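You operate a simulated robot arm through the tools that you are given. There is no shell and no other tool. Be economical: measure what you need, move in short steps, check, and stop when the job is done.

Carry out the task below with a simulated robot arm. There is one attempt and no reset: what you move stays moved.

TASK
Change the filter's stained candle for the new one in the rack.
Fine: the old one stands in the rack; screw the new one home; leave the clean one tight; lid back on; spill nothing, break nothing.

It is judged by the outcome, as a careful person would: the job done as asked, and still so three seconds after it is handed in. It fails if anything else is knocked over, pushed out of place, dropped, spilled or broken. A push-on lid holds only when it is set on centred and level and pressed home; a screw cap is set on level and turned clockwise until tight.

THE ROBOT
A 7-joint arm with a two-finger parallel gripper, fixed in place. Base frame: the origin is at the foot of the arm, x ahead of it, y to its left, z up. Readings come in m, rad, newtons and seconds.
With the tool pointing down near the work surface it reaches from about 0.22 to 0.74 m from the base axis. Its first joint turns from -2.897 to 2.897 rad. Payload 1.57 kg.
The TCP is the grasp point between the finger pads, 0.03 m short of the fingertips. In the tool frame z runs along the fingers and y along their closing line. Largest opening 0.11 m; finger width 0.024, thickness 0.012; the body of the gripper, 0.048 by 0.112 m, starts 0.078 m behind the TCP.
Orientation is that of the tool frame in the base frame, as a unit quaternion [x, y, z, w]. With the fingers straight down and closing along the base's y, the tool's x points along the base's -x, its y along +y and its z along -z.

THE INTERFACE
- The arm moves only by the tool jog_arm. Its argument "steps" is a list of rows, each a list of 7 numbers: the shift along the tool's x, y, z in mm, then the turn, a rotation vector about the tool's x, y, z in rad, then the gripper command, from -1 (shut) to 1 (fully open), values between in proportion. In form: [[dx, dy, dz, rx, ry, rz, fingers], ...]. A call has 1 to 20 rows; each row shifts and turns the commanded pose from where the row before left it, along the tool's axes as they then stand. Each row takes 0.2 s and may step no farther than 0.05 m and 0.15 rad from the row before; otherwise, or with a gripper value out of range, the whole call is refused. A pose out of reach is approached as far as the arm can. The call stops where the force on the tool passes 40 N (or 10 N more than at its start, if that is more) or the arm is blocked; 0.2 s more then pass. Each finger travels about 0.045 m/s and halts on what it meets, pressing with about 35 N; the grip force reading is that of the motor and also rises with nothing between the fingers. The clock runs only during rows and for 0.2 s after the last one: add rows that do not move to give the fingers time. The reply holds the time, the measured pose of the TCP, the force on the tool along the base axes, the opening and the grip force, in the units named above and with some noise, with the torque about the TCP (base axes, N m) and any sound that the robot's microphone picked up.
- Cameras (640 x 400 px; columns grow to the right, rows downward): "scene" is fixed at [0.4009, 0.6518, 1.616]; the picture's right is [-1.00, -0.06, 0.00], its down [-0.04, 0.73, -0.68] and it looks along [0.04, -0.68, -0.73] (base axes); focal length 252 px, centre (320, 200). "wrist" rides on the gripper at [0.07, 0.016, -0.141] in the tool frame; the picture's right is [-0.23, 0.97, 0.00], its down [-0.85, -0.20, -0.48] and it looks along [-0.47, -0.11, 0.88] (tool axes); focal length 222 px, centre (320, 200). There is no depth. A picture from a camera that has moved, and an enlarged one, comes with that camera's place and axes in the base frame and with its lens.
- camera(camera): a new picture of that camera. The clock stands still meanwhile.
- move_column(by): slides the trunk up (or, below 0, down) by that many m; the arm rides with it, the base frame stays. It gives what a move gives, with no picture.
- close_up(camera, box): a new picture of the part [left, top, right, bottom] of that camera's present view, enlarged. The clock stands still meanwhile.
- close_job(): hands the job in; it is judged then, once.

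Work in short steps. Places have to be worked out from the pictures, the camera data and where the tool is seen: move nearer, look again, correct. Check each grasp and each placing, and mend what went wrong. You have 120 turns and 64 pictures in all, those below and enlarged ones among them. Open the gripper and draw the arm clear of the work before you hand the job in, unless the task says otherwise; then end with one line.

The tools are called after "Request:" by a JSON object that holds its "fn" and its "kwargs". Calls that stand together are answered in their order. jog_arm: Moves the arm, as the interface text tells. Its arguments: {"type":"object","properties":{"steps":{"type":"array","items":{"type":"array","items":{"type":"number"}}}},"required":["steps"]} The other tools are called the same way: move_column (by) slides the trunk up or down; camera (camera) takes a picture; close_up (camera, box) takes an enlarged picture of a part of a camera's view; close_job () hands the job in.

At the start:

```text
t: 0.0
position: [0.3194, 0.0945, 1.3687]
orientation: [0.0, 1.0, 0.001, 0.0]
force: [-0.4, 0.8, -0.2]
wrist_torque: [-0.02, 0.03, 0.0]
gripper_width: 0.11
gripper_force: 0.0
trunk travel left (down, up): [-0.525, 0.065]
```

scene: 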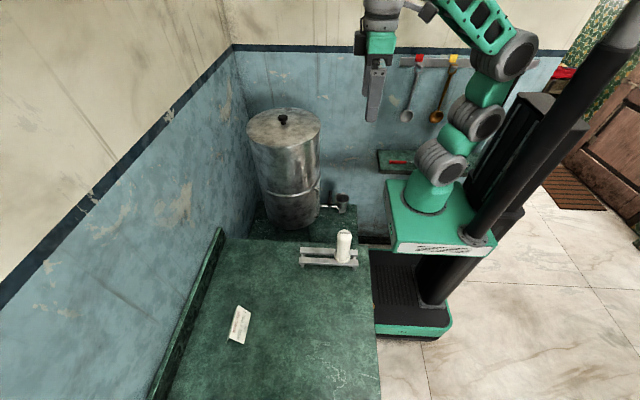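
wrist: 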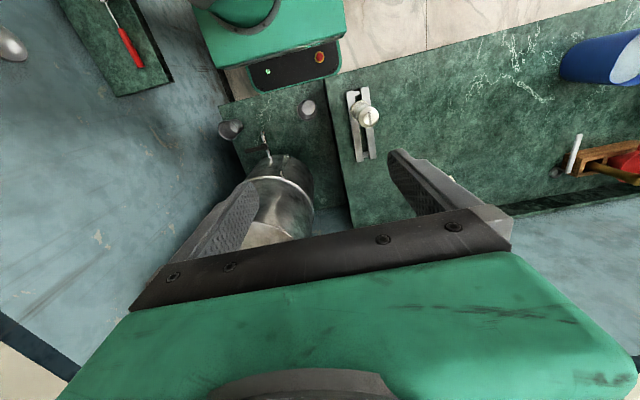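

I start with enlarged views of the filter and the rack to judge sizes and places.

Request:
{"fn": "close_up", "kwargs": {"camera": "scene", "box": [220, 90, 380, 280]}}

Request:
{"fn": "close_up", "kwargs": {"camera": "wrist", "box": [200, 60, 420, 240]}}

```text
2.11 times, centred on (300, 185) of scene
camera zoom: at [0.4009, 0.6518, 1.616], right [-1.0, -0.06, 0.0], down [-0.04, 0.73, -0.68], along [0.04, -0.68, -0.73], focal length 531 px, centre (362, 232)
```

zoom: 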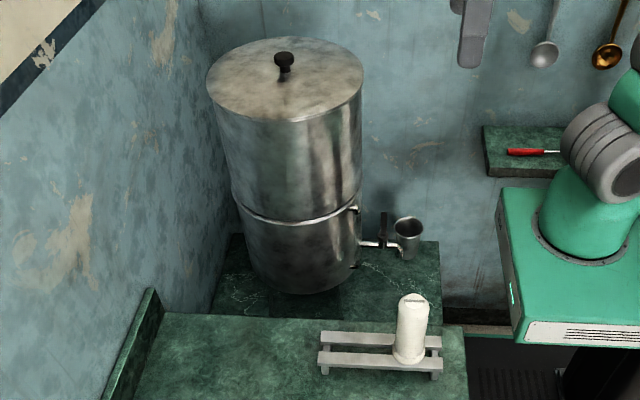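

```text
2.22 times, centred on (310, 150) of wrist
camera zoom: at [0.2509, 0.1083, 1.5102], right [0.23, 0.97, 0.0], down [0.85, -0.2, 0.48], along [0.47, -0.11, -0.88], focal length 494 px, centre (342, 311)
```

zoom: 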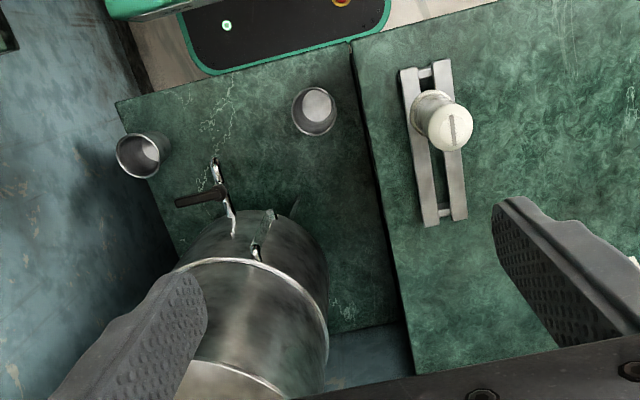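

By triangulation the new candle's top is at about (0.355, 0.198, 0.99) and the filter axis near (0.56, -0.10), with the lid knob at z≈1.2. I move above, short of the filter, and look.

Request:
{"fn": "jog_arm", "kwargs": {"steps": [[-20, -45, 0, 0, 0, 0, 1], [-20, -45, 0, 0, 0, 0, 1], [-20, -45, 0, 0, 0, 0, 1], [-20, -45, 0, 0, 0, 0, 1], [0, 0, 0, 0, 0, 0, 1]]}}

Request:
{"fn": "camera", "kwargs": {"camera": "wrist"}}

Request:
{"fn": "camera", "kwargs": {"camera": "scene"}}

```text
t: 0.6
position: [0.3554, 0.0116, 1.3663]
orientation: [0.006, 1.0, 0.0, 0.006]
force: [-0.4, 0.1, -0.7]
wrist_torque: [-0.03, -0.04, 0.02]
gripper_width: 0.1098
gripper_force: 0.1
trunk travel left (down, up): [-0.525, 0.065]
stopped in row 3: the force on the tool passed its limit at 79 N (the readings are from after the stop); the commanded pose is now the measured one
```

```text
59 pictures are left
camera wrist: at [0.2851, 0.026, 1.5079], right [0.24, 0.97, 0.0], down [0.85, -0.21, 0.49], along [0.47, -0.11, -0.87], focal length 222 px, centre (320, 200)
```

wrist: 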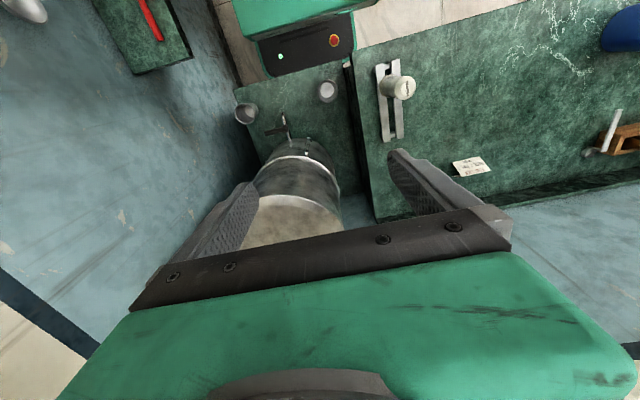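

```text
58 pictures are left
```

scene: 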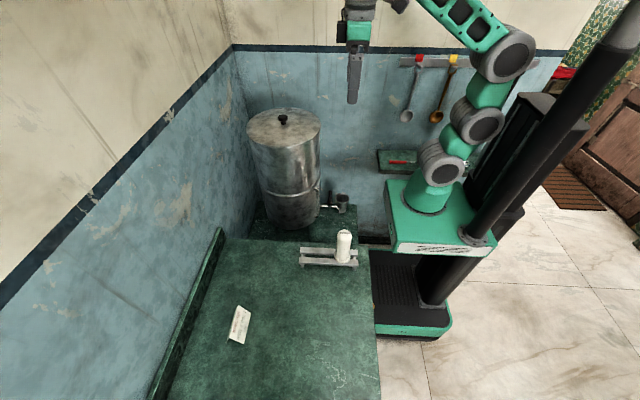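

Nothing was touching there, so the stop may be inertial. I continue with slower steps.

Request:
{"fn": "jog_arm", "kwargs": {"steps": [[0, -10, 0, 0, 0, 0, 1], [0, -15, 0, 0, 0, 0, 1], [0, -15, 0, 0, 0, 0, 1], [0, -10, 0, 0, 0, 0, 1], [0, 0, 0, 0, 0, 0, 1]]}}

```text
t: 1.1
position: [0.356, -0.0046, 1.3669]
orientation: [0.008, 1.0, 0.001, 0.007]
force: [6.1, -3.7, -8.9]
wrist_torque: [0.56, 0.32, 0.28]
gripper_width: 0.1101
gripper_force: 0.1
trunk travel left (down, up): [-0.525, 0.065]
stopped in row 2: the force on the tool passed its limit at 48 N (the readings are from after the stop); the commanded pose is now the measured one
```

There was another stop with no visible obstacle near the fingers. I look at the whole scene to see whether something else touches.

Request:
{"fn": "close_up", "kwargs": {"camera": "scene", "box": [320, 0, 560, 150]}}

```text
2.67 times, centred on (440, 75) of scene
camera zoom: at [0.4009, 0.6518, 1.616], right [-1.0, -0.06, 0.0], down [-0.04, 0.73, -0.68], along [0.04, -0.68, -0.73], focal length 672 px, centre (0, 533)
```

zoom: 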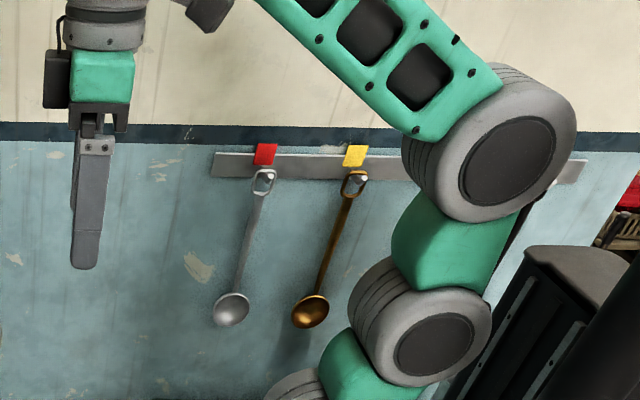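

Nothing obvious is touching. I let it settle, then raise slightly and read the force.

Request:
{"fn": "jog_arm", "kwargs": {"steps": [[0, 0, 0, 0, 0, 0, 1], [0, 0, 0, 0, 0, 0, 1], [0, 0, 0, 0, 0, 0, 1]]}}

Request:
{"fn": "jog_arm", "kwargs": {"steps": [[0, 0, 10, 0, 0, 0, 1], [0, 0, 15, 0, 0, 0, 1], [0, 0, 0, 0, 0, 0, 1]]}}

```text
t: 1.9
position: [0.3579, -0.0055, 1.3684]
orientation: [0.009, 1.0, 0.001, 0.006]
force: [7.2, 1.2, -12.9]
wrist_torque: [-0.32, 0.32, -0.16]
gripper_width: 0.1101
gripper_force: 0.1
trunk travel left (down, up): [-0.525, 0.065]
```

```text
t: 2.8
position: [0.3558, -0.0045, 1.3425]
orientation: [0.008, 1.0, 0.001, 0.005]
force: [-0.8, -0.1, -0.2]
wrist_torque: [-0.04, -0.02, -0.02]
gripper_width: 0.1101
gripper_force: 0.0
trunk travel left (down, up): [-0.525, 0.065]
```

The force vanished after lowering 25 mm, so something above or the arm's own folded pose was loading it. I continue at this lower height toward the filter.

Request:
{"fn": "jog_arm", "kwargs": {"steps": [[0, -10, 0, 0, 0, 0, 1], [0, -15, 0, 0, 0, 0, 1], [0, -20, 0, 0, 0, 0, 1], [0, -20, 0, 0, 0, 0, 1], [0, -15, 0, 0, 0, 0, 1], [0, -10, 0, 0, 0, 0, 1], [0, 0, 0, 0, 0, 0, 1]]}}

Request:
{"fn": "camera", "kwargs": {"camera": "wrist"}}

```text
t: 4.3
position: [0.3551, -0.0929, 1.3415]
orientation: [0.009, 1.0, 0.001, 0.007]
force: [0.1, 0.5, 0.4]
wrist_torque: [-0.01, -0.03, -0.01]
gripper_width: 0.1098
gripper_force: 0.1
trunk travel left (down, up): [-0.525, 0.065]
```

```text
56 pictures are left
camera wrist: at [0.285, -0.0787, 1.482], right [0.24, 0.97, 0.0], down [0.85, -0.21, 0.49], along [0.48, -0.12, -0.87], focal length 222 px, centre (320, 200)
```

wrist: 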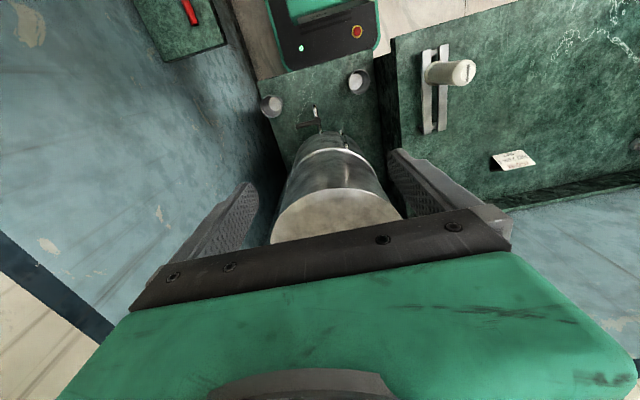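

The lid's centre comes out at about (0.557, -0.108), with a radius near 0.115. I move forward to see the knob.

Request:
{"fn": "jog_arm", "kwargs": {"steps": [[-10, 0, 0, 0, 0, 0, 1], [-20, 0, 0, 0, 0, 0, 1], [-25, -5, 0, 0, 0, 0, 1], [-25, -5, 0, 0, 0, 0, 1], [-25, -5, 0, 0, 0, 0, 1], [-10, 0, 0, 0, 0, 0, 1], [0, 0, 0, 0, 0, 0, 1]]}}

Request:
{"fn": "camera", "kwargs": {"camera": "wrist"}}

```text
t: 6.0
position: [0.4692, -0.1108, 1.3424]
orientation: [0.007, 1.0, 0.002, 0.006]
force: [-0.1, -0.4, 0.2]
wrist_torque: [-0.02, 0.07, -0.02]
gripper_width: 0.1101
gripper_force: 0.0
trunk travel left (down, up): [-0.525, 0.065]
```

```text
55 pictures are left
camera wrist: at [0.3987, -0.0959, 1.4839], right [0.24, 0.97, 0.0], down [0.85, -0.21, 0.49], along [0.48, -0.12, -0.87], focal length 222 px, centre (320, 200)
```

wrist: 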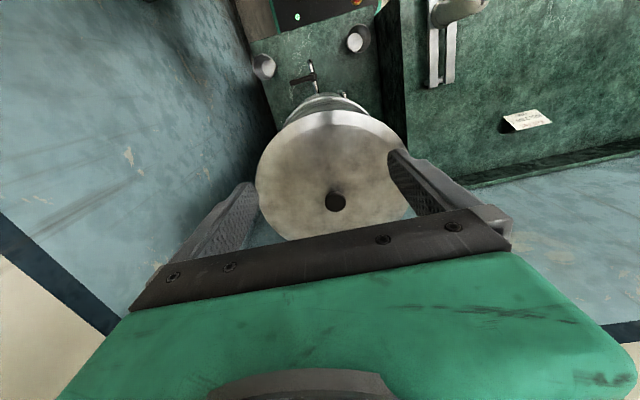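

The knob sits near (0.572, -0.115, 1.18). I go above it and come down part of the way with the fingers half closed, well clear of the knob.

Request:
{"fn": "jog_arm", "kwargs": {"steps": [[-15, 0, 0, 0, 0, 0, 1], [-25, 0, 0, 0, 0, 0, 1], [-25, 0, 0, 0, 0, 0, 0.6], [-25, -4, 0, 0, 0, 0, 0.6], [-13, 0, 0, 0, 0, 0, 0.6], [0, 0, 15, 0, 0, 0, 0.6], [0, 0, 25, 0, 0, 0, 0.6], [0, 0, 25, 0, 0, 0, 0.6], [0, 0, 15, 0, 0, 0, 0.6], [0, 0, 0, 0, 0, 0, 0.6]]}}

Request:
{"fn": "camera", "kwargs": {"camera": "wrist"}}

Request:
{"fn": "close_up", "kwargs": {"camera": "scene", "box": [230, 50, 350, 140]}}

```text
t: 6.6
position: [0.5143, -0.1119, 1.344]
orientation: [0.006, 1.0, -0.002, 0.015]
force: [12.6, -2.4, -18.3]
wrist_torque: [0.08, 0.33, -0.01]
gripper_width: 0.0889
gripper_force: 0.0
out of reach, approached as far as the arm can: row 3
trunk travel left (down, up): [-0.525, 0.065]
stopped in row 3: the force on the tool passed its limit at 93 N (the readings are from after the stop); the commanded pose is now the measured one
```

```text
54 pictures are left
camera wrist: at [0.441, -0.0971, 1.4841], right [0.24, 0.97, 0.0], down [0.84, -0.21, 0.5], along [0.49, -0.12, -0.86], focal length 222 px, centre (320, 200)
```

wrist: 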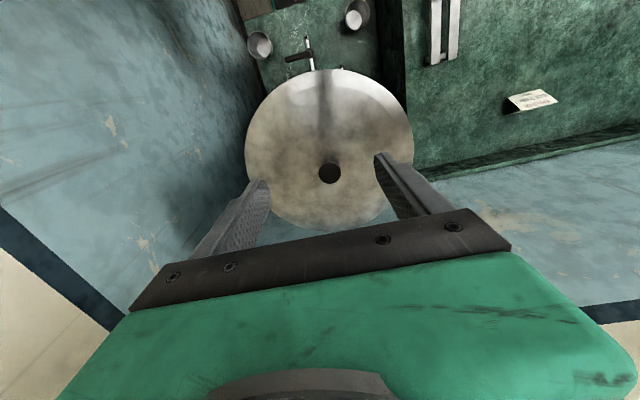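

```text
4.44 times, centred on (290, 95) of scene
camera zoom: at [0.4009, 0.6518, 1.616], right [-1.0, -0.06, 0.0], down [-0.04, 0.73, -0.68], along [0.04, -0.68, -0.73], focal length 1120 px, centre (453, 667)
```

zoom: 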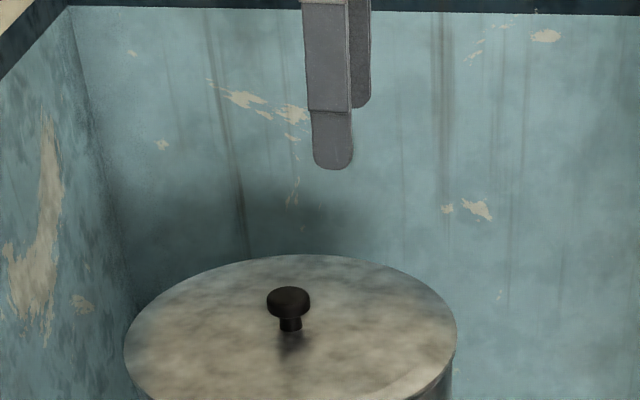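

That was the arm's reach limit at this height. I raise the trunk so the arm works lower relative to its shoulder.

Request:
{"fn": "move_column", "kwargs": {"by": 0.06}}

Request:
{"fn": "jog_arm", "kwargs": {"steps": [[0, 0, 10, 0, 0, 0, 0.6], [0, 0, 20, 0, 0, 0, 0.6], [0, 0, 25, 0, 0, 0, 0.6], [0, 0, 25, 0, 0, 0, 0.6], [0, 0, 15, 0, 0, 0, 0.6], [0, 0, 0, 0, 0, 0, 0.6]]}}

```text
t: 7.7
position: [0.5163, -0.1115, 1.4044]
orientation: [0.007, 1.0, -0.002, 0.014]
force: [9.9, -3.3, -13.1]
wrist_torque: [0.13, 0.19, 0.06]
gripper_width: 0.088
gripper_force: 0.1
trunk travel left (down, up): [-0.586, 0.004]
stopped: the force on the tool passed its limit at 40 N (the readings are from after the stop); the commanded pose is now the measured one
```

```text
t: 9.1
position: [0.5184, -0.1128, 1.3089]
orientation: [0.007, 1.0, -0.002, 0.014]
force: [-1.0, 0.0, -0.5]
wrist_torque: [-0.01, -0.04, 0.0]
gripper_width: 0.0878
gripper_force: 0.1
trunk travel left (down, up): [-0.586, 0.004]
```

The force is free again. I correct the small tilt and yaw, move over the knob and come down to about z=1.25.

Request:
{"fn": "jog_arm", "kwargs": {"steps": [[0, 0, 0, -0.004, 0.028, -0.014, 0.6], [-12, 0, 0, 0, 0, 0, 0.6], [-20, 0, 0, 0, 0, 0, 0.6], [-18, -2, 0, 0, 0, 0, 0.3], [-4, 0, 0, 0, 0, 0, 0.3], [0, 0, 10, 0, 0, 0, 0.3], [0, 0, 20, 0, 0, 0, 0.3], [0, 0, 20, 0, 0, 0, 0.3], [0, 0, 8, 0, 0, 0, 0.3], [0, 0, 0, 0, 0, 0, 0.3]]}}

Request:
{"fn": "camera", "kwargs": {"camera": "wrist"}}

Request:
{"fn": "close_up", "kwargs": {"camera": "scene", "box": [230, 50, 350, 140]}}

```text
t: 11.3
position: [0.5701, -0.1165, 1.2529]
orientation: [-0.002, 1.0, 0.0, 0.0]
force: [0.4, 1.1, -0.5]
wrist_torque: [0.01, 0.01, 0.0]
gripper_width: 0.0713
gripper_force: 0.1
trunk travel left (down, up): [-0.586, 0.004]
```

```text
52 pictures are left
camera wrist: at [0.5013, -0.1028, 1.3943], right [0.23, 0.97, 0.0], down [0.86, -0.2, 0.48], along [0.47, -0.11, -0.88], focal length 222 px, centre (320, 200)
```

wrist: 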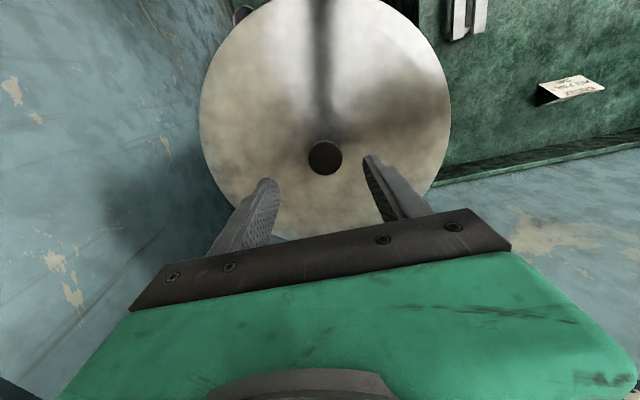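

```text
4.44 times, centred on (290, 95) of scene
camera zoom: at [0.4009, 0.6518, 1.616], right [-1.0, -0.06, 0.0], down [-0.04, 0.73, -0.68], along [0.04, -0.68, -0.73], focal length 1120 px, centre (453, 667)
```

zoom: 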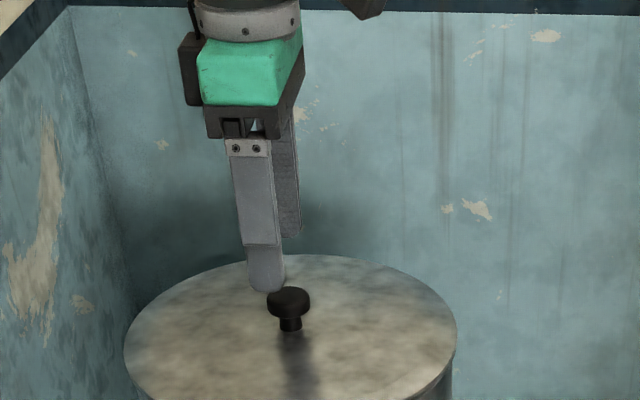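

Refined, the knob centre is (0.566, -0.112), its top at about 1.19 and the lid face at about 1.166. I shift by (-4, +4.5) mm, descend to TCP 1.203 and close.

Request:
{"fn": "jog_arm", "kwargs": {"steps": [[4, 4.5, 0, 0, 0, 0, 0.3], [0, 0, 10, 0, 0, 0, 0.3], [0, 0, 15, 0, 0, 0, 0.3], [0, 0, 15, 0, 0, 0, 0.3], [0, 0, 8, 0, 0, 0, 0.3], [0, 0, 0, 0, 0, 0, 0.3]]}}

Request:
{"fn": "close_up", "kwargs": {"camera": "scene", "box": [230, 50, 350, 140]}}

```text
t: 12.7
position: [0.5674, -0.1117, 1.2035]
orientation: [-0.001, 1.0, 0.001, -0.001]
force: [-0.2, -0.1, 0.2]
wrist_torque: [0.02, -0.02, -0.01]
gripper_width: 0.0714
gripper_force: 0.0
trunk travel left (down, up): [-0.586, 0.004]
```

```text
4.44 times, centred on (290, 95) of scene
camera zoom: at [0.4009, 0.6518, 1.616], right [-1.0, -0.06, 0.0], down [-0.04, 0.73, -0.68], along [0.04, -0.68, -0.73], focal length 1120 px, centre (453, 667)
```

zoom: 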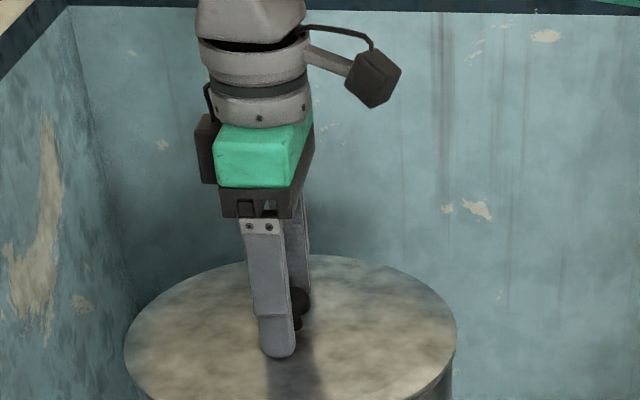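

The fingers straddle the knob. I close on it.

Request:
{"fn": "jog_arm", "kwargs": {"steps": [[0, 0, 0, 0, 0, 0, -1], [0, 0, 0, 0, 0, 0, -1], [0, 0, 0, 0, 0, 0, -1], [0, 0, 0, 0, 0, 0, -1], [0, 0, 0, 0, 0, 0, -1]]}}

```text
t: 13.9
position: [0.5676, -0.1119, 1.2037]
orientation: [-0.001, 1.0, 0.001, 0.0]
force: [0.5, 0.7, 1.1]
wrist_torque: [0.01, 0.0, 0.01]
gripper_width: 0.03
gripper_force: 34.9
trunk travel left (down, up): [-0.586, 0.004]
```

It is gripped at 30 mm with almost no side force. I lift slowly.

Request:
{"fn": "jog_arm", "kwargs": {"steps": [[0, 0, -4, 0, 0, 0, -1], [0, 0, -6, 0, 0, 0, -1], [0, 0, -10, 0, 0, 0, -1], [0, 0, -10, 0, 0, 0, -1], [0, 0, 0, 0, 0, 0, -1]]}}

Request:
{"fn": "close_up", "kwargs": {"camera": "scene", "box": [230, 50, 350, 140]}}

```text
t: 15.1
position: [0.5671, -0.1096, 1.2347]
orientation: [-0.001, 1.0, 0.002, 0.0]
force: [0.7, 0.0, -2.4]
wrist_torque: [-0.04, 0.01, -0.01]
gripper_width: 0.0301
gripper_force: 34.7
trunk travel left (down, up): [-0.586, 0.004]
```

```text
4.44 times, centred on (290, 95) of scene
camera zoom: at [0.4009, 0.6518, 1.616], right [-1.0, -0.06, 0.0], down [-0.04, 0.73, -0.68], along [0.04, -0.68, -0.73], focal length 1120 px, centre (453, 667)
```

zoom: 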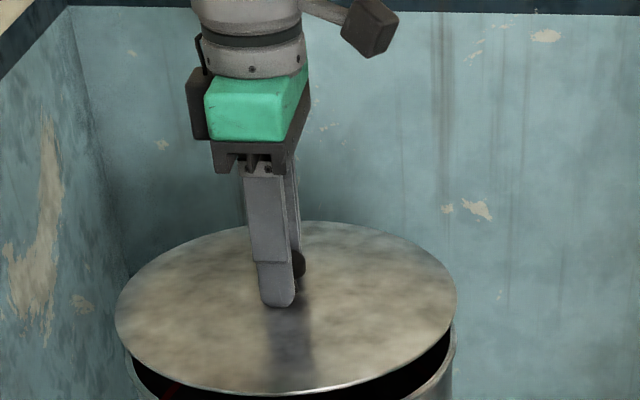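

The lid is off and level. I plan to set it on the clear counter at about (0.42, 0.47), between the rack and the card, so I carry it there at height.

Request:
{"fn": "jog_arm", "kwargs": {"steps": [[0, 0, -10, 0, 0, 0, -1], [3, 5, -5, 0, 0, 0, -1], [6, 12, 0, 0, 0, 0, -1], [8, 20, 0, 0, 0, 0, -1], [8, 25, 0, 0, 0, 0, -1], [8, 28, 0, 0, 0, 0, -1], [8, 28, 0, 0, 0, 0, -1], [8, 28, 0, 0, 0, 0, -1], [8, 28, 0, 0, 0, 0, -1], [8, 28, 0, 0, 0, 0, -1], [8, 28, 0, 0, 0, 0, -1], [8, 28, 0, 0, 0, 0, -1], [8, 28, 0, 0, 0, 0, -1], [8, 28, 0, 0, 0, 0, -1], [8, 28, 0, 0, 0, 0, -1], [8, 28, 0, 0, 0, 0, -1], [4, 22, 0, 0, 0, 0, -1], [2, 12, 0, 0, 0, 0, -1], [0, 5, 0, 0, 0, 0, -1], [0, 0, 0, 0, 0, 0, -1]]}}

Request:
{"fn": "camera", "kwargs": {"camera": "scene"}}

```text
t: 19.3
position: [0.4475, 0.2999, 1.2497]
orientation: [-0.001, 1.0, 0.002, 0.0]
force: [0.5, -0.8, -2.3]
wrist_torque: [0.01, 0.02, 0.0]
gripper_width: 0.0296
gripper_force: 34.8
trunk travel left (down, up): [-0.586, 0.004]
```

```text
48 pictures are left
```

scene: 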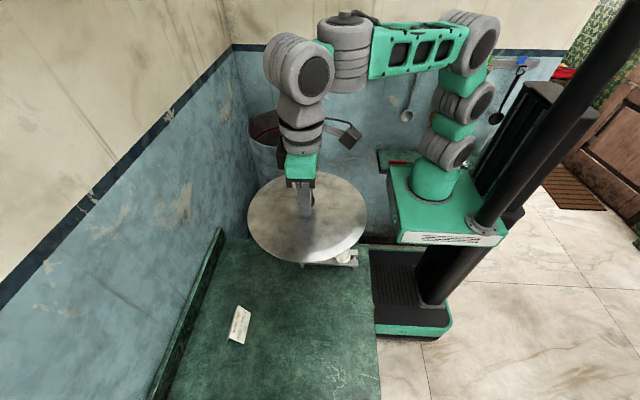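

The lid is level. I carry on to (0.42, 0.47) and begin the descent.

Request:
{"fn": "jog_arm", "kwargs": {"steps": [[2, 10, 0, 0, 0, 0, -1], [4, 20, 0, 0, 0, 0, -1], [5, 28, 0, 0, 0, 0, -1], [5, 28, 0, 0, 0, 0, -1], [5, 28, 0, 0, 0, 0, -1], [4, 28, 10, 0, 0, 0, -1], [2, 20, 20, 0, 0, 0, -1], [0, 8, 28, 0, 0, 0, -1], [0, 0, 30, 0, 0, 0, -1], [0, 0, 30, 0, 0, 0, -1], [0, 0, 30, 0, 0, 0, -1], [0, 0, 30, 0, 0, 0, -1], [0, 0, 30, 0, 0, 0, -1], [0, 0, 25, 0, 0, 0, -1], [0, 0, 15, 0, 0, 0, -1], [0, 0, 8, 0, 0, 0, -1], [0, 0, 0, 0, 0, 0, -1]]}}

Request:
{"fn": "close_up", "kwargs": {"camera": "scene", "box": [200, 150, 400, 400]}}

```text
t: 22.9
position: [0.4294, 0.4799, 1.0024]
orientation: [0.0, 1.0, -0.003, -0.002]
force: [0.6, -0.6, -2.5]
wrist_torque: [0.02, 0.0, 0.02]
gripper_width: 0.0297
gripper_force: 35.1
out of reach, approached as far as the arm can: row 14, 15, 16
trunk travel left (down, up): [-0.586, 0.004]
```

```text
1.60 times, centred on (300, 275) of scene
camera zoom: at [0.4009, 0.6518, 1.616], right [-1.0, -0.06, 0.0], down [-0.04, 0.73, -0.68], along [0.04, -0.68, -0.73], focal length 403 px, centre (352, 80)
```

zoom: 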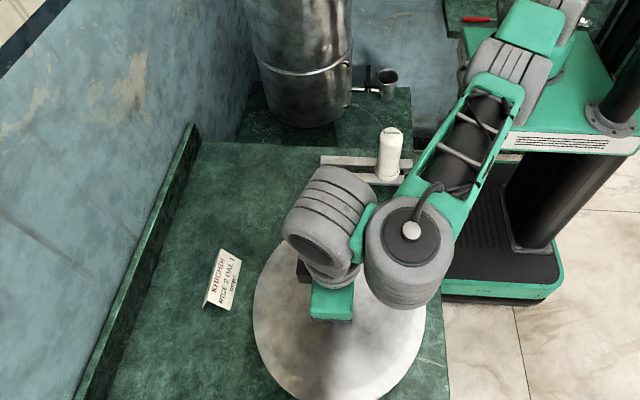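

The arm reached its lower limit, so I lower with the trunk.

Request:
{"fn": "move_column", "kwargs": {"by": -0.07}}

Request:
{"fn": "move_column", "kwargs": {"by": -0.02}}

Request:
{"fn": "camera", "kwargs": {"camera": "wrist"}}

```text
t: 23.9
position: [0.4303, 0.4809, 0.9324]
orientation: [-0.001, 1.0, -0.002, -0.002]
force: [0.3, -0.4, -3.0]
wrist_torque: [-0.05, 0.02, -0.02]
gripper_width: 0.03
gripper_force: 35.1
trunk travel left (down, up): [-0.516, 0.074]
```

```text
t: 24.6
position: [0.4293, 0.4812, 0.9115]
orientation: [-0.001, 1.0, -0.003, -0.002]
force: [-0.5, 0.4, -2.7]
wrist_torque: [-0.01, -0.02, 0.01]
gripper_width: 0.03
gripper_force: 34.7
trunk travel left (down, up): [-0.496, 0.094]
```

```text
46 pictures are left
camera wrist: at [0.3604, 0.4953, 1.054], right [0.23, 0.97, -0.01], down [0.86, -0.2, 0.48], along [0.46, -0.11, -0.88], focal length 222 px, centre (320, 200)
```

wrist: 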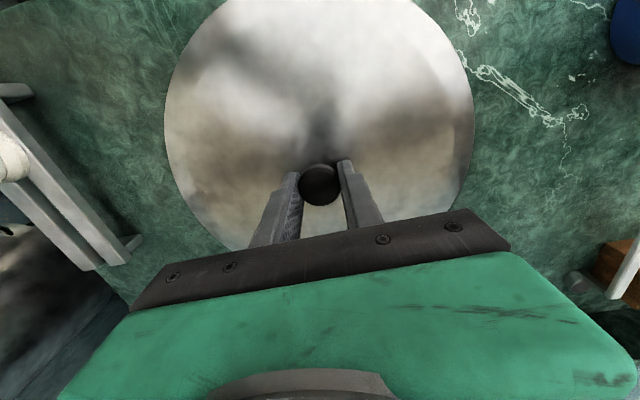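

Clear of the rack. I keep lowering in small steps until contact.

Request:
{"fn": "move_column", "kwargs": {"by": -0.02}}

Request:
{"fn": "move_column", "kwargs": {"by": -0.01}}

Request:
{"fn": "move_column", "kwargs": {"by": -0.01}}

```text
t: 25.3
position: [0.429, 0.4803, 0.892]
orientation: [-0.001, 1.0, -0.003, -0.002]
force: [-0.3, 0.2, -2.1]
wrist_torque: [0.02, 0.01, 0.0]
gripper_width: 0.0298
gripper_force: 35.5
trunk travel left (down, up): [-0.476, 0.114]
```

```text
t: 25.9
position: [0.4297, 0.48, 0.8818]
orientation: [-0.001, 1.0, -0.002, -0.001]
force: [0.3, -0.7, -3.4]
wrist_torque: [-0.01, 0.0, 0.0]
gripper_width: 0.03
gripper_force: 35.6
trunk travel left (down, up): [-0.466, 0.124]
```

```text
t: 26.4
position: [0.4297, 0.4807, 0.872]
orientation: [-0.001, 1.0, -0.002, -0.002]
force: [-0.3, 0.3, -1.5]
wrist_torque: [0.01, 0.0, 0.01]
gripper_width: 0.0298
gripper_force: 35.1
trunk travel left (down, up): [-0.456, 0.134]
```

Still carrying the lid's weight; I continue down.

Request:
{"fn": "move_column", "kwargs": {"by": -0.008}}

Request:
{"fn": "move_column", "kwargs": {"by": -0.008}}

Request:
{"fn": "move_column", "kwargs": {"by": -0.008}}

```text
t: 27.0
position: [0.4301, 0.4812, 0.866]
orientation: [-0.001, 1.0, 0.001, -0.001]
force: [-0.5, 0.6, 10.7]
wrist_torque: [0.14, -0.61, -0.05]
gripper_width: 0.03
gripper_force: 35.2
trunk travel left (down, up): [-0.448, 0.142]
```

```text
t: 27.5
position: [0.4303, 0.4837, 0.8671]
orientation: [-0.001, 1.0, 0.005, 0.002]
force: [2.0, 3.9, 10.3]
wrist_torque: [-0.43, 0.41, -0.15]
gripper_width: 0.0299
gripper_force: 34.7
trunk travel left (down, up): [-0.442, 0.148]
stopped: the force on the tool passed its limit at 45 N (the readings are from after the stop); the commanded pose is now the measured one
```

```text
t: 27.9
position: [0.4319, 0.4849, 0.8656]
orientation: [-0.002, 1.0, 0.011, 0.006]
force: [2.8, 2.4, 10.5]
wrist_torque: [-0.68, 0.49, -0.15]
gripper_width: 0.0302
gripper_force: 35.0
trunk travel left (down, up): [-0.436, 0.154]
stopped: the force on the tool passed its limit at 45 N (the readings are from after the stop); the commanded pose is now the measured one
```

The lid is on the counter at TCP z≈0.867. I relieve the pressing slightly and open.

Request:
{"fn": "move_column", "kwargs": {"by": 0.003}}

Request:
{"fn": "jog_arm", "kwargs": {"steps": [[0, 0, 0, 0, 0, 0, 0.1], [0, 0, 0, 0, 0, 0, 0.3], [0, 0, 0, 0, 0, 0, 0.3], [0, 0, 0, 0, 0, 0, 0.3]]}}

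Request:
{"fn": "move_column", "kwargs": {"by": 0.15}}

Request:
{"fn": "camera", "kwargs": {"camera": "wrist"}}

```text
t: 28.5
position: [0.4314, 0.4842, 0.8664]
orientation: [-0.001, 1.0, 0.009, 0.004]
force: [0.5, 0.7, 1.4]
wrist_torque: [-0.16, -0.37, 0.09]
gripper_width: 0.0297
gripper_force: 35.1
trunk travel left (down, up): [-0.439, 0.151]
```

```text
t: 29.5
position: [0.4317, 0.4844, 0.8678]
orientation: [-0.001, 1.0, 0.009, 0.004]
force: [0.1, 0.6, -0.9]
wrist_torque: [0.01, -0.01, 0.02]
gripper_width: 0.0715
gripper_force: 0.0
trunk travel left (down, up): [-0.439, 0.151]
```

```text
t: 31.2
position: [0.4324, 0.4862, 1.0167]
orientation: [-0.001, 1.0, 0.009, 0.004]
force: [0.6, 0.5, 0.3]
wrist_torque: [-0.01, -0.02, -0.05]
gripper_width: 0.0715
gripper_force: 0.0
trunk travel left (down, up): [-0.589, 0.001]
```

```text
45 pictures are left
camera wrist: at [0.3613, 0.4965, 1.1585], right [0.23, 0.97, 0.02], down [0.85, -0.21, 0.48], along [0.47, -0.09, -0.88], focal length 222 px, centre (320, 200)
```

wrist: 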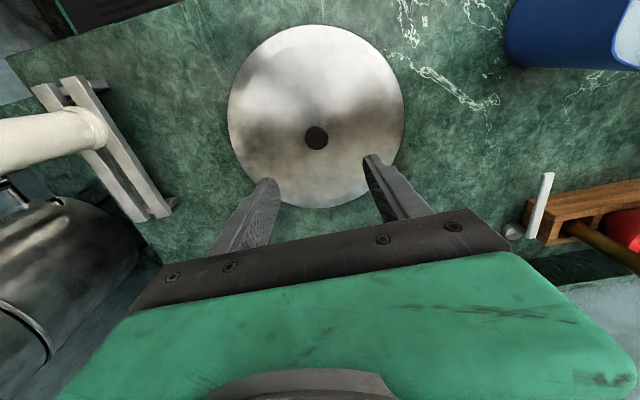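

The lid lies flat. I level the tool, rise and go back over the filter to look inside.

Request:
{"fn": "jog_arm", "kwargs": {"steps": [[0, 0, -10, 0.018, 0.008, 0, 0.3], [0, 0, -25, 0, 0, 0, 0.3], [0, 0, -35, 0, 0, 0, 0.3], [0, 0, -40, 0, 0, 0, 0.3], [0, -10, -40, 0, 0, 0, 0.3], [0, -20, -40, 0, 0, 0, 0.3], [0, -30, -35, 0, 0, 0, 0.3], [0, -33, -20, 0, 0, 0, 0.3], [0, -35, -10, 0, 0, 0, 0.3], [0, -35, 0, 0, 0, 0, 0.3], [0, -35, 0, 0, 0, 0, 0.3], [0, -35, 0, 0, 0, 0, 0.3], [-3, -35, 0, 0, 0, 0, 0.3], [-5, -35, 0, 0, 0, 0, 0.3], [-5, -35, 0, 0, 0, 0, 0.3], [-5, -35, 0, 0, 0, 0, 0.3], [-5, -35, 0, 0, 0, 0, 0.3], [-5, -30, 0, 0, 0, 0, 0.3], [-3, -20, 0, 0, 0, 0, 0.3], [0, -10, 0, 0, 0, 0, 0.3]]}}

Request:
{"fn": "jog_arm", "kwargs": {"steps": [[0, -15, 0, 0, 0, 0, 0.3], [0, -25, 0, 0, 0, 0, 0.3], [-5, -30, 0, 0, 0, 0, 0.3], [-8, -25, 0, 0, 0, 0, 0.3], [-8, -20, 0, 0, 0, 0, 0.3], [-8, -8, 0, 0, 0, 0, 0.3], [0, 0, 0, 0, 0, 0, 0.3]]}}

Request:
{"fn": "camera", "kwargs": {"camera": "wrist"}}

```text
t: 35.4
position: [0.4607, 0.0171, 1.2715]
orientation: [0.0, 1.0, 0.0, 0.0]
force: [-0.7, -0.1, 0.0]
wrist_torque: [0.03, -0.02, -0.02]
gripper_width: 0.0716
gripper_force: 0.1
trunk travel left (down, up): [-0.589, 0.001]
```

```text
t: 37.0
position: [0.4889, -0.1069, 1.2724]
orientation: [0.0, 1.0, 0.0, 0.001]
force: [-0.3, -1.1, 0.5]
wrist_torque: [0.01, -0.03, 0.02]
gripper_width: 0.0715
gripper_force: 0.1
trunk travel left (down, up): [-0.589, 0.001]
```

```text
44 pictures are left
camera wrist: at [0.4204, -0.0932, 1.4144], right [0.23, 0.97, 0.0], down [0.85, -0.2, 0.48], along [0.47, -0.11, -0.88], focal length 222 px, centre (320, 200)
```

wrist: 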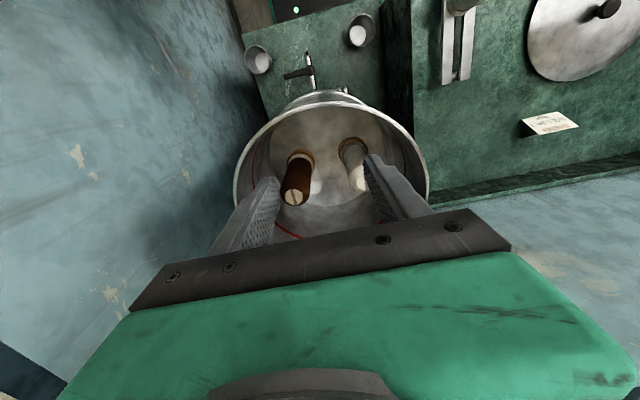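

Inside are two candles: the stained brown one on the -y side and a clean one on the +y side. I take an enlarged look.

Request:
{"fn": "close_up", "kwargs": {"camera": "wrist", "box": [220, 80, 440, 240]}}

Request:
{"fn": "close_up", "kwargs": {"camera": "scene", "box": [230, 80, 350, 170]}}

```text
2.50 times, centred on (330, 160) of wrist
camera zoom: at [0.4204, -0.0932, 1.4144], right [0.23, 0.97, 0.0], down [0.85, -0.2, 0.48], along [0.47, -0.11, -0.88], focal length 555 px, centre (295, 300)
```

zoom: 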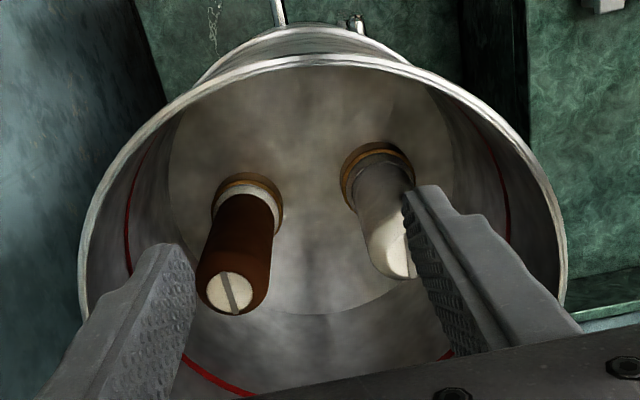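

```text
4.44 times, centred on (290, 125) of scene
camera zoom: at [0.4009, 0.6518, 1.616], right [-1.0, -0.06, 0.0], down [-0.04, 0.73, -0.68], along [0.04, -0.68, -0.73], focal length 1120 px, centre (453, 533)
```

zoom: 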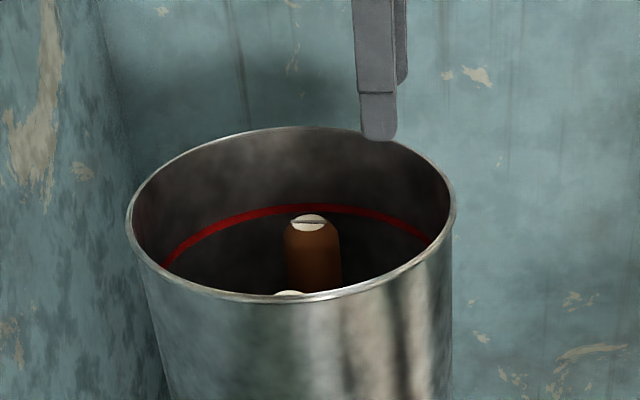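

The stained candle's top is at about (0.561, -0.164, 1.12), the clean one's at about (0.567, -0.065). To keep the gripper body inside, I'll grip with the fingers closing along x, so I turn +90° about the tool axis and move above the stained candle.

Request:
{"fn": "jog_arm", "kwargs": {"steps": [[-10, -5, 0, 0, 0, 0, 0.3], [-20, -12, 0, 0, 0, 0, 0.3], [-22, -15, 0, 0, 0, 0, 0.3], [-15, -15, 0, 0, 0, 0, 0.3], [-5, -10, 0, 0, 0, 0, 0.3], [0, 0, 0, 0, 0, 0.13, 0.3], [0, 0, 0, 0, 0, 0.144, 0.3], [0, 0, 0, 0, 0, 0.144, 0.3], [0, 0, 0, 0, 0, 0.144, 0.3], [0, 0, 0, 0, 0, 0.144, 0.3], [0, 0, 0, 0, 0, 0.144, 0.3], [0, 0, 0, 0, 0, 0.144, 0.3], [0, 0, 0, 0, 0, 0.144, 0.3], [0, 0, 0, 0, 0, 0.144, 0.3], [0, 0, 0, 0, 0, 0.144, 0.3], [0, 0, 0, 0, 0, 0.144, 0.3], [0, 0, 0, 0, 0, 0, 0.3]]}}

Request:
{"fn": "camera", "kwargs": {"camera": "wrist"}}

Request:
{"fn": "camera", "kwargs": {"camera": "scene"}}

```text
t: 40.6
position: [0.5636, -0.1634, 1.2724]
orientation: [0.707, 0.707, 0.001, 0.0]
force: [-0.1, 0.0, -0.4]
wrist_torque: [0.02, -0.02, 0.01]
gripper_width: 0.0716
gripper_force: 0.0
trunk travel left (down, up): [-0.589, 0.001]
```

```text
41 pictures are left
camera wrist: at [0.5808, -0.0958, 1.4142], right [0.97, -0.23, 0.0], down [-0.2, -0.86, 0.48], along [-0.11, -0.47, -0.88], focal length 222 px, centre (320, 200)
```

wrist: 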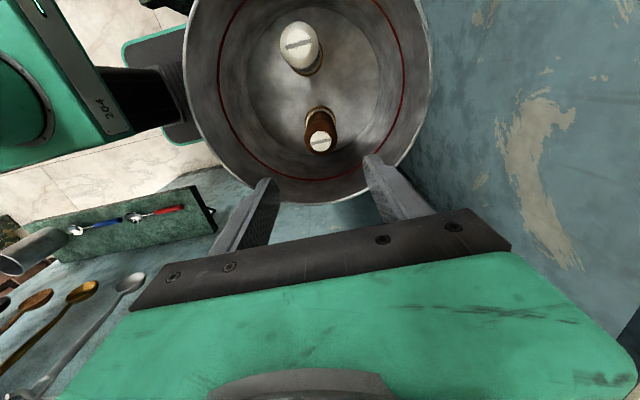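

```text
40 pictures are left
```

scene: 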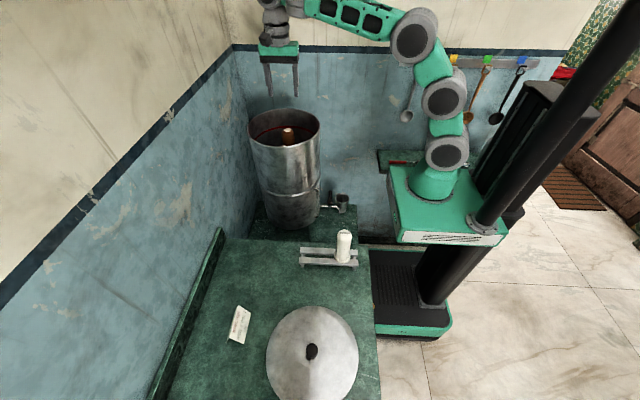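

Alignment over the stained candle is within about 2 mm. I descend so the tips just pass its top, then check.

Request:
{"fn": "jog_arm", "kwargs": {"steps": [[0, 0, 10, 0, 0, 0, 0.3], [0, 0, 20, 0, 0, 0, 0.3], [0, 0, 25, 0, 0, 0, 0.3], [0, 0, 25, 0, 0, 0, 0.3], [0, 0, 25, 0, 0, 0, 0.3], [0, 0, 20, 0, 0, 0, 0.3], [0, 0, 12, 0, 0, 0, 0.3], [0, 0, 6, 0, 0, 0, 0.3], [0, 0, 0, 0, 0, 0, 0.3]]}}

Request:
{"fn": "camera", "kwargs": {"camera": "wrist"}}

Request:
{"fn": "close_up", "kwargs": {"camera": "scene", "box": [230, 80, 350, 170]}}

```text
t: 42.6
position: [0.5654, -0.1655, 1.1295]
orientation: [0.707, 0.708, 0.0, 0.0]
force: [-0.5, -0.5, -0.6]
wrist_torque: [0.02, -0.01, 0.0]
gripper_width: 0.0716
gripper_force: 0.1
trunk travel left (down, up): [-0.589, 0.001]
```

```text
39 pictures are left
camera wrist: at [0.5816, -0.0963, 1.2705], right [0.97, -0.22, 0.0], down [-0.2, -0.86, 0.48], along [-0.11, -0.47, -0.88], focal length 222 px, centre (320, 200)
```

wrist: 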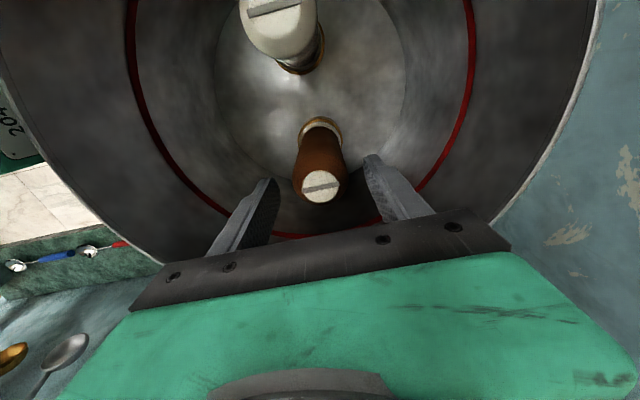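

```text
4.44 times, centred on (290, 125) of scene
camera zoom: at [0.4009, 0.6518, 1.616], right [-1.0, -0.06, 0.0], down [-0.04, 0.73, -0.68], along [0.04, -0.68, -0.73], focal length 1120 px, centre (453, 533)
```

zoom: 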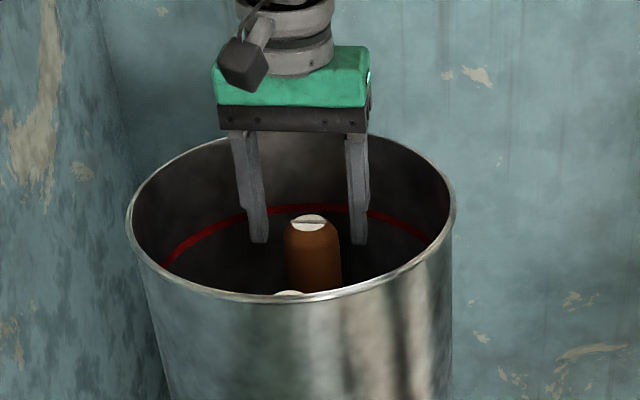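

Well centred. Before gripping I wind the tool further clockwise to find the wrist's limit, so the unscrewing stroke is long.

Request:
{"fn": "jog_arm", "kwargs": {"steps": [[0, 0, 0, 0, 0, 0.12, 0.3], [0, 0, 0, 0, 0, 0.14, 0.3], [0, 0, 0, 0, 0, 0.14, 0.3], [0, 0, 0, 0, 0, 0.14, 0.3], [0, 0, 0, 0, 0, 0.14, 0.3], [0, 0, 0, 0, 0, 0.14, 0.3], [0, 0, 0, 0, 0, 0.14, 0.3], [0, 0, 0, 0, 0, 0.14, 0.3], [0, 0, 0, 0, 0, 0.14, 0.3], [0, 0, 0, 0, 0, 0, 0.3]]}}

```text
t: 44.8
position: [0.5651, -0.1631, 1.1282]
orientation: [0.986, 0.165, 0.001, 0.0]
force: [0.2, 0.0, 0.4]
wrist_torque: [-0.06, 0.01, 0.0]
gripper_width: 0.0714
gripper_force: 0.1
trunk travel left (down, up): [-0.589, 0.001]
```

No limit yet; I continue.

Request:
{"fn": "jog_arm", "kwargs": {"steps": [[0, 0, 0, 0, 0, 0.12, 0.3], [0, 0, 0, 0, 0, 0.14, 0.3], [0, 0, 0, 0, 0, 0.14, 0.3], [0, 0, 0, 0, 0, 0.14, 0.3], [0, 0, 0, 0, 0, 0.14, 0.3], [0, 0, 0, 0, 0, 0.14, 0.3], [0, 0, 0, 0, 0, 0.14, 0.3], [0, 0, 0, 0, 0, 0.14, 0.3], [0, 0, 0, 0, 0, 0.14, 0.3], [0, 0, 0, 0, 0, 0, 0.3]]}}

```text
t: 47.0
position: [0.5771, -0.1715, 1.1362]
orientation: [0.921, -0.39, 0.0, 0.009]
force: [0.2, 0.9, 0.2]
wrist_torque: [-0.01, 0.02, 0.0]
gripper_width: 0.0715
gripper_force: 0.2
out of reach, approached as far as the arm can: row 4, 5, 6
trunk travel left (down, up): [-0.589, 0.001]
```

The limit is about 3.8 rad from the start. I back off 0.3 rad and check the position.

Request:
{"fn": "jog_arm", "kwargs": {"steps": [[0, 0, 0, 0, 0, -0.12, 0.3], [0, 0, 0, 0, 0, -0.14, 0.3], [0, 0, 0, 0, 0, -0.1, 0.3], [0, 0, 0, 0, 0, 0, 0.3]]}}

```text
t: 48.0
position: [0.5795, -0.1721, 1.1354]
orientation: [0.976, -0.219, -0.001, 0.008]
force: [-0.6, 0.6, -0.2]
wrist_torque: [0.04, 0.03, 0.02]
gripper_width: 0.0716
gripper_force: 0.0
trunk travel left (down, up): [-0.589, 0.001]
```

The pose drifted at the limit. I shift back over the candle and re-level, then look.

Request:
{"fn": "jog_arm", "kwargs": {"steps": [[-8, 0, 0, 0.016, -0.001, 0, 0.3], [-8, 0, 3, 0, 0, 0, 0.3], [0, 0, 0, 0, 0, 0, 0.3]]}}

Request:
{"fn": "camera", "kwargs": {"camera": "wrist"}}

```text
t: 48.8
position: [0.562, -0.165, 1.1338]
orientation: [0.976, -0.219, -0.001, 0.001]
force: [-0.2, -0.1, 0.4]
wrist_torque: [0.01, -0.01, -0.05]
gripper_width: 0.0715
gripper_force: 0.1
trunk travel left (down, up): [-0.589, 0.001]
```

```text
37 pictures are left
camera wrist: at [0.6198, -0.212, 1.2751], right [-0.62, -0.78, 0.0], down [-0.69, 0.55, 0.48], along [-0.38, 0.3, -0.88], focal length 222 px, centre (320, 200)
```

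wrist: 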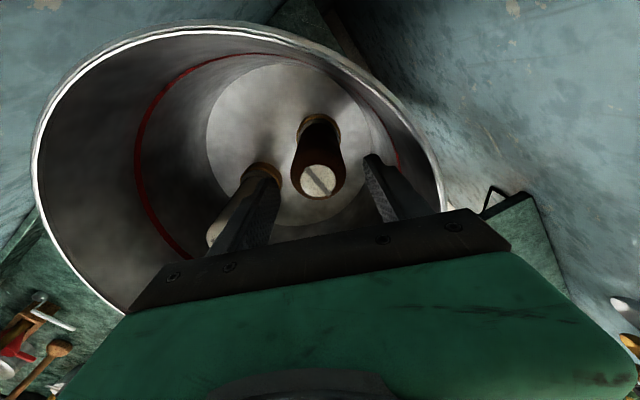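

Perfectly centred (top at z≈1.114). I descend to TCP 1.10 and grip.

Request:
{"fn": "jog_arm", "kwargs": {"steps": [[0, 0, 10, 0, 0, 0, 0.3], [0, 0, 15, 0, 0, 0, 0.3], [0, 0, 9, 0, 0, 0, 0.3], [0, 0, 0, 0, 0, 0, 0.3], [0, 0, 0, 0, 0, 0, -1], [0, 0, 0, 0, 0, 0, -1], [0, 0, 0, 0, 0, 0, -1], [0, 0, 0, 0, 0, 0, -1], [0, 0, 0, 0, 0, 0, -1]]}}

```text
t: 50.8
position: [0.5641, -0.1643, 1.0991]
orientation: [0.976, -0.218, 0.0, 0.002]
force: [6.6, 10.3, -0.3]
wrist_torque: [0.47, -0.16, 0.03]
gripper_width: 0.0473
gripper_force: 34.9
trunk travel left (down, up): [-0.589, 0.001]
```

The grip is 47 mm with a side force of 12 N along the closing line, so I'm slightly off-centre. I ease the tool in the direction it is pushed.

Request:
{"fn": "jog_arm", "kwargs": {"steps": [[0, -1.5, 0, 0, 0, 0, -1], [0, 0, 0, 0, 0, 0, -1]]}}

```text
t: 51.4
position: [0.5638, -0.1649, 1.0982]
orientation: [0.976, -0.219, -0.001, 0.002]
force: [4.6, 5.7, 0.9]
wrist_torque: [0.15, -0.04, 0.21]
gripper_width: 0.0471
gripper_force: 34.4
trunk travel left (down, up): [-0.589, 0.001]
```

Halved; another 1.5 mm, then I start to unscrew (counter-clockwise from above = negative rz).

Request:
{"fn": "jog_arm", "kwargs": {"steps": [[0, -1.5, 0, 0, 0, 0, -1], [0, 0, 0, 0, 0, -0.06, -1], [0, 0, 0, 0, 0, -0.1, -1], [0, 0, 0, 0, 0, -0.1, -1], [0, 0, 0, 0, 0, 0, -1]]}}

```text
t: 52.6
position: [0.5642, -0.1642, 1.0975]
orientation: [0.996, -0.089, 0.0, 0.0]
force: [-8.2, -11.6, 2.0]
wrist_torque: [-0.55, 0.47, 0.03]
gripper_width: 0.0473
gripper_force: 35.1
trunk travel left (down, up): [-0.589, 0.001]
```

It turned 0.26 rad with a moderate side force. I re-centre a little and continue.

Request:
{"fn": "jog_arm", "kwargs": {"steps": [[-1, 2, 0, 0, 0, 0, -1], [0, 0, 0, 0, 0, 0, -1]]}}

Request:
{"fn": "close_up", "kwargs": {"camera": "wrist", "box": [180, 60, 460, 240]}}

```text
t: 53.2
position: [0.5636, -0.1652, 1.0991]
orientation: [0.996, -0.089, -0.001, 0.001]
force: [3.4, -6.0, -1.8]
wrist_torque: [-0.29, -0.62, -0.01]
gripper_width: 0.0474
gripper_force: 35.1
trunk travel left (down, up): [-0.589, 0.001]
```

```text
2.22 times, centred on (320, 150) of wrist
camera zoom: at [0.6302, -0.1954, 1.2401], right [-0.4, -0.92, 0.0], down [-0.81, 0.35, 0.48], along [-0.44, 0.19, -0.88], focal length 494 px, centre (320, 311)
```

zoom: 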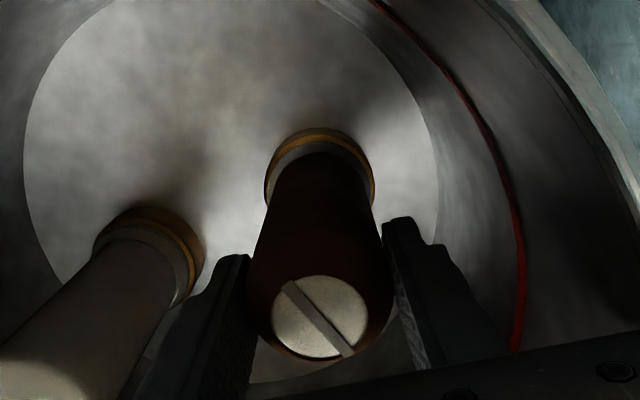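

The slot seems to be turning with the tool. I unscrew on by about 1 rad.

Request:
{"fn": "jog_arm", "kwargs": {"steps": [[0, 0, 0, 0, 0, -0.08, -1], [0, 0, 0, 0, 0, -0.1, -1], [0, 0, 0, 0, 0, -0.1, -1], [0, 0, 0, 0, 0, -0.1, -1], [0, 0, 0, 0, 0, -0.1, -1], [0, 0, 0, 0, 0, -0.1, -1], [0, 0, 0, 0, 0, -0.1, -1], [0, 0, 0, 0, 0, -0.1, -1], [0, 0, 0, 0, 0, -0.1, -1], [0, 0, 0, 0, 0, 0, -1]]}}

Request:
{"fn": "close_up", "kwargs": {"camera": "wrist", "box": [180, 60, 460, 240]}}

```text
t: 55.4
position: [0.5638, -0.1654, 1.0974]
orientation: [0.939, 0.343, -0.001, 0.0]
force: [3.7, -14.4, 0.1]
wrist_torque: [-0.72, 0.07, -0.02]
gripper_width: 0.0476
gripper_force: 35.3
trunk travel left (down, up): [-0.589, 0.001]
```

```text
2.22 times, centred on (320, 150) of wrist
camera zoom: at [0.6284, -0.1355, 1.2401], right [0.45, -0.89, 0.0], down [-0.78, -0.4, 0.48], along [-0.43, -0.22, -0.88], focal length 494 px, centre (320, 311)
```

zoom: 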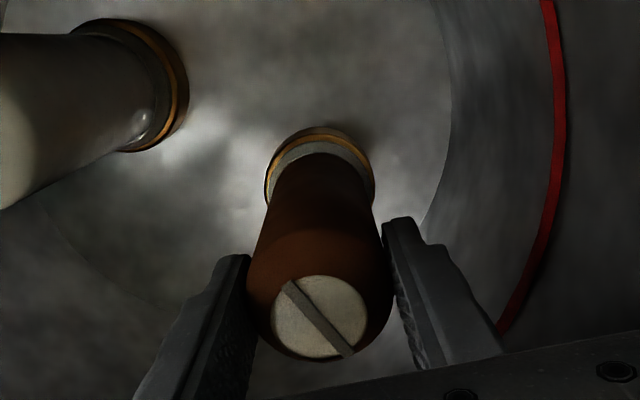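

The candle turns with the tool (its slot is fixed in the view). I follow the side force a little and keep unscrewing, rising slightly.

Request:
{"fn": "jog_arm", "kwargs": {"steps": [[-1.5, 1.7, 0, 0, 0, 0, -1], [0, 0, -0.1, 0, 0, -0.1, -1], [0, 0, -0.1, 0, 0, -0.12, -1], [0, 0, -0.1, 0, 0, -0.12, -1], [0, 0, -0.1, 0, 0, -0.12, -1], [0, 0, -0.1, 0, 0, -0.12, -1], [0, 0, -0.1, 0, 0, -0.12, -1], [0, 0, -0.1, 0, 0, -0.12, -1], [0, 0, -0.1, 0, 0, -0.12, -1], [0, 0, -0.1, 0, 0, -0.12, -1], [0, 0, 0, 0, 0, 0, -1]]}}

```text
t: 57.8
position: [0.5655, -0.1656, 1.0988]
orientation: [0.636, 0.772, -0.003, 0.0]
force: [17.2, 4.6, -2.0]
wrist_torque: [-0.06, -0.64, 0.0]
gripper_width: 0.0473
gripper_force: 34.9
trunk travel left (down, up): [-0.589, 0.001]
```

The measured TCP stays near (0.5645, -0.1655), while my commanded point is about 3 mm off in x. I shift the command there and continue unscrewing.

Request:
{"fn": "jog_arm", "kwargs": {"steps": [[0, 3, 0, 0, 0, 0, -1], [0, 0, -0.1, 0, 0, -0.12, -1], [0, 0, -0.1, 0, 0, -0.14, -1], [0, 0, -0.1, 0, 0, -0.14, -1], [0, 0, -0.1, 0, 0, -0.14, -1], [0, 0, -0.1, 0, 0, -0.14, -1], [0, 0, -0.1, 0, 0, -0.14, -1], [0, 0, -0.1, 0, 0, -0.14, -1], [0, 0, -0.1, 0, 0, -0.14, -1], [0, 0, -0.1, 0, 0, -0.14, -1], [0, 0, -0.1, 0, 0, -0.14, -1], [0, 0, -0.1, 0, 0, -0.14, -1], [0, 0, 0, 0, 0, 0, -1]]}}

Request:
{"fn": "close_up", "kwargs": {"camera": "wrist", "box": [180, 60, 460, 240]}}

```text
t: 60.6
position: [0.5661, -0.1663, 1.1011]
orientation: [-0.069, 0.998, -0.002, 0.0]
force: [0.1, 5.5, 0.2]
wrist_torque: [0.55, 0.05, -0.09]
gripper_width: 0.0473
gripper_force: 35.3
trunk travel left (down, up): [-0.589, 0.001]
```

```text
2.22 times, centred on (320, 150) of wrist
camera zoom: at [0.4951, -0.1615, 1.2428], right [0.09, 1.0, 0.0], down [0.87, -0.08, 0.48], along [0.48, -0.04, -0.88], focal length 494 px, centre (320, 311)
```

zoom: 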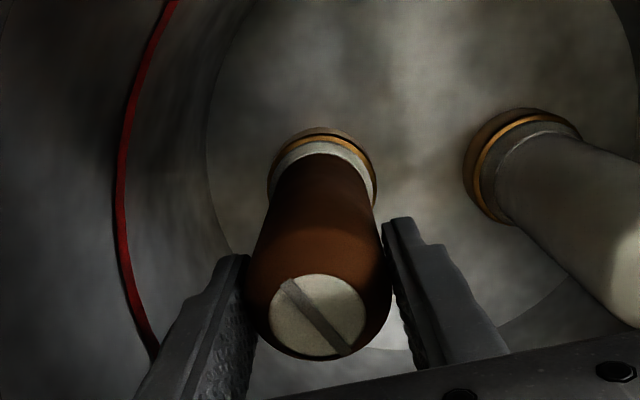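

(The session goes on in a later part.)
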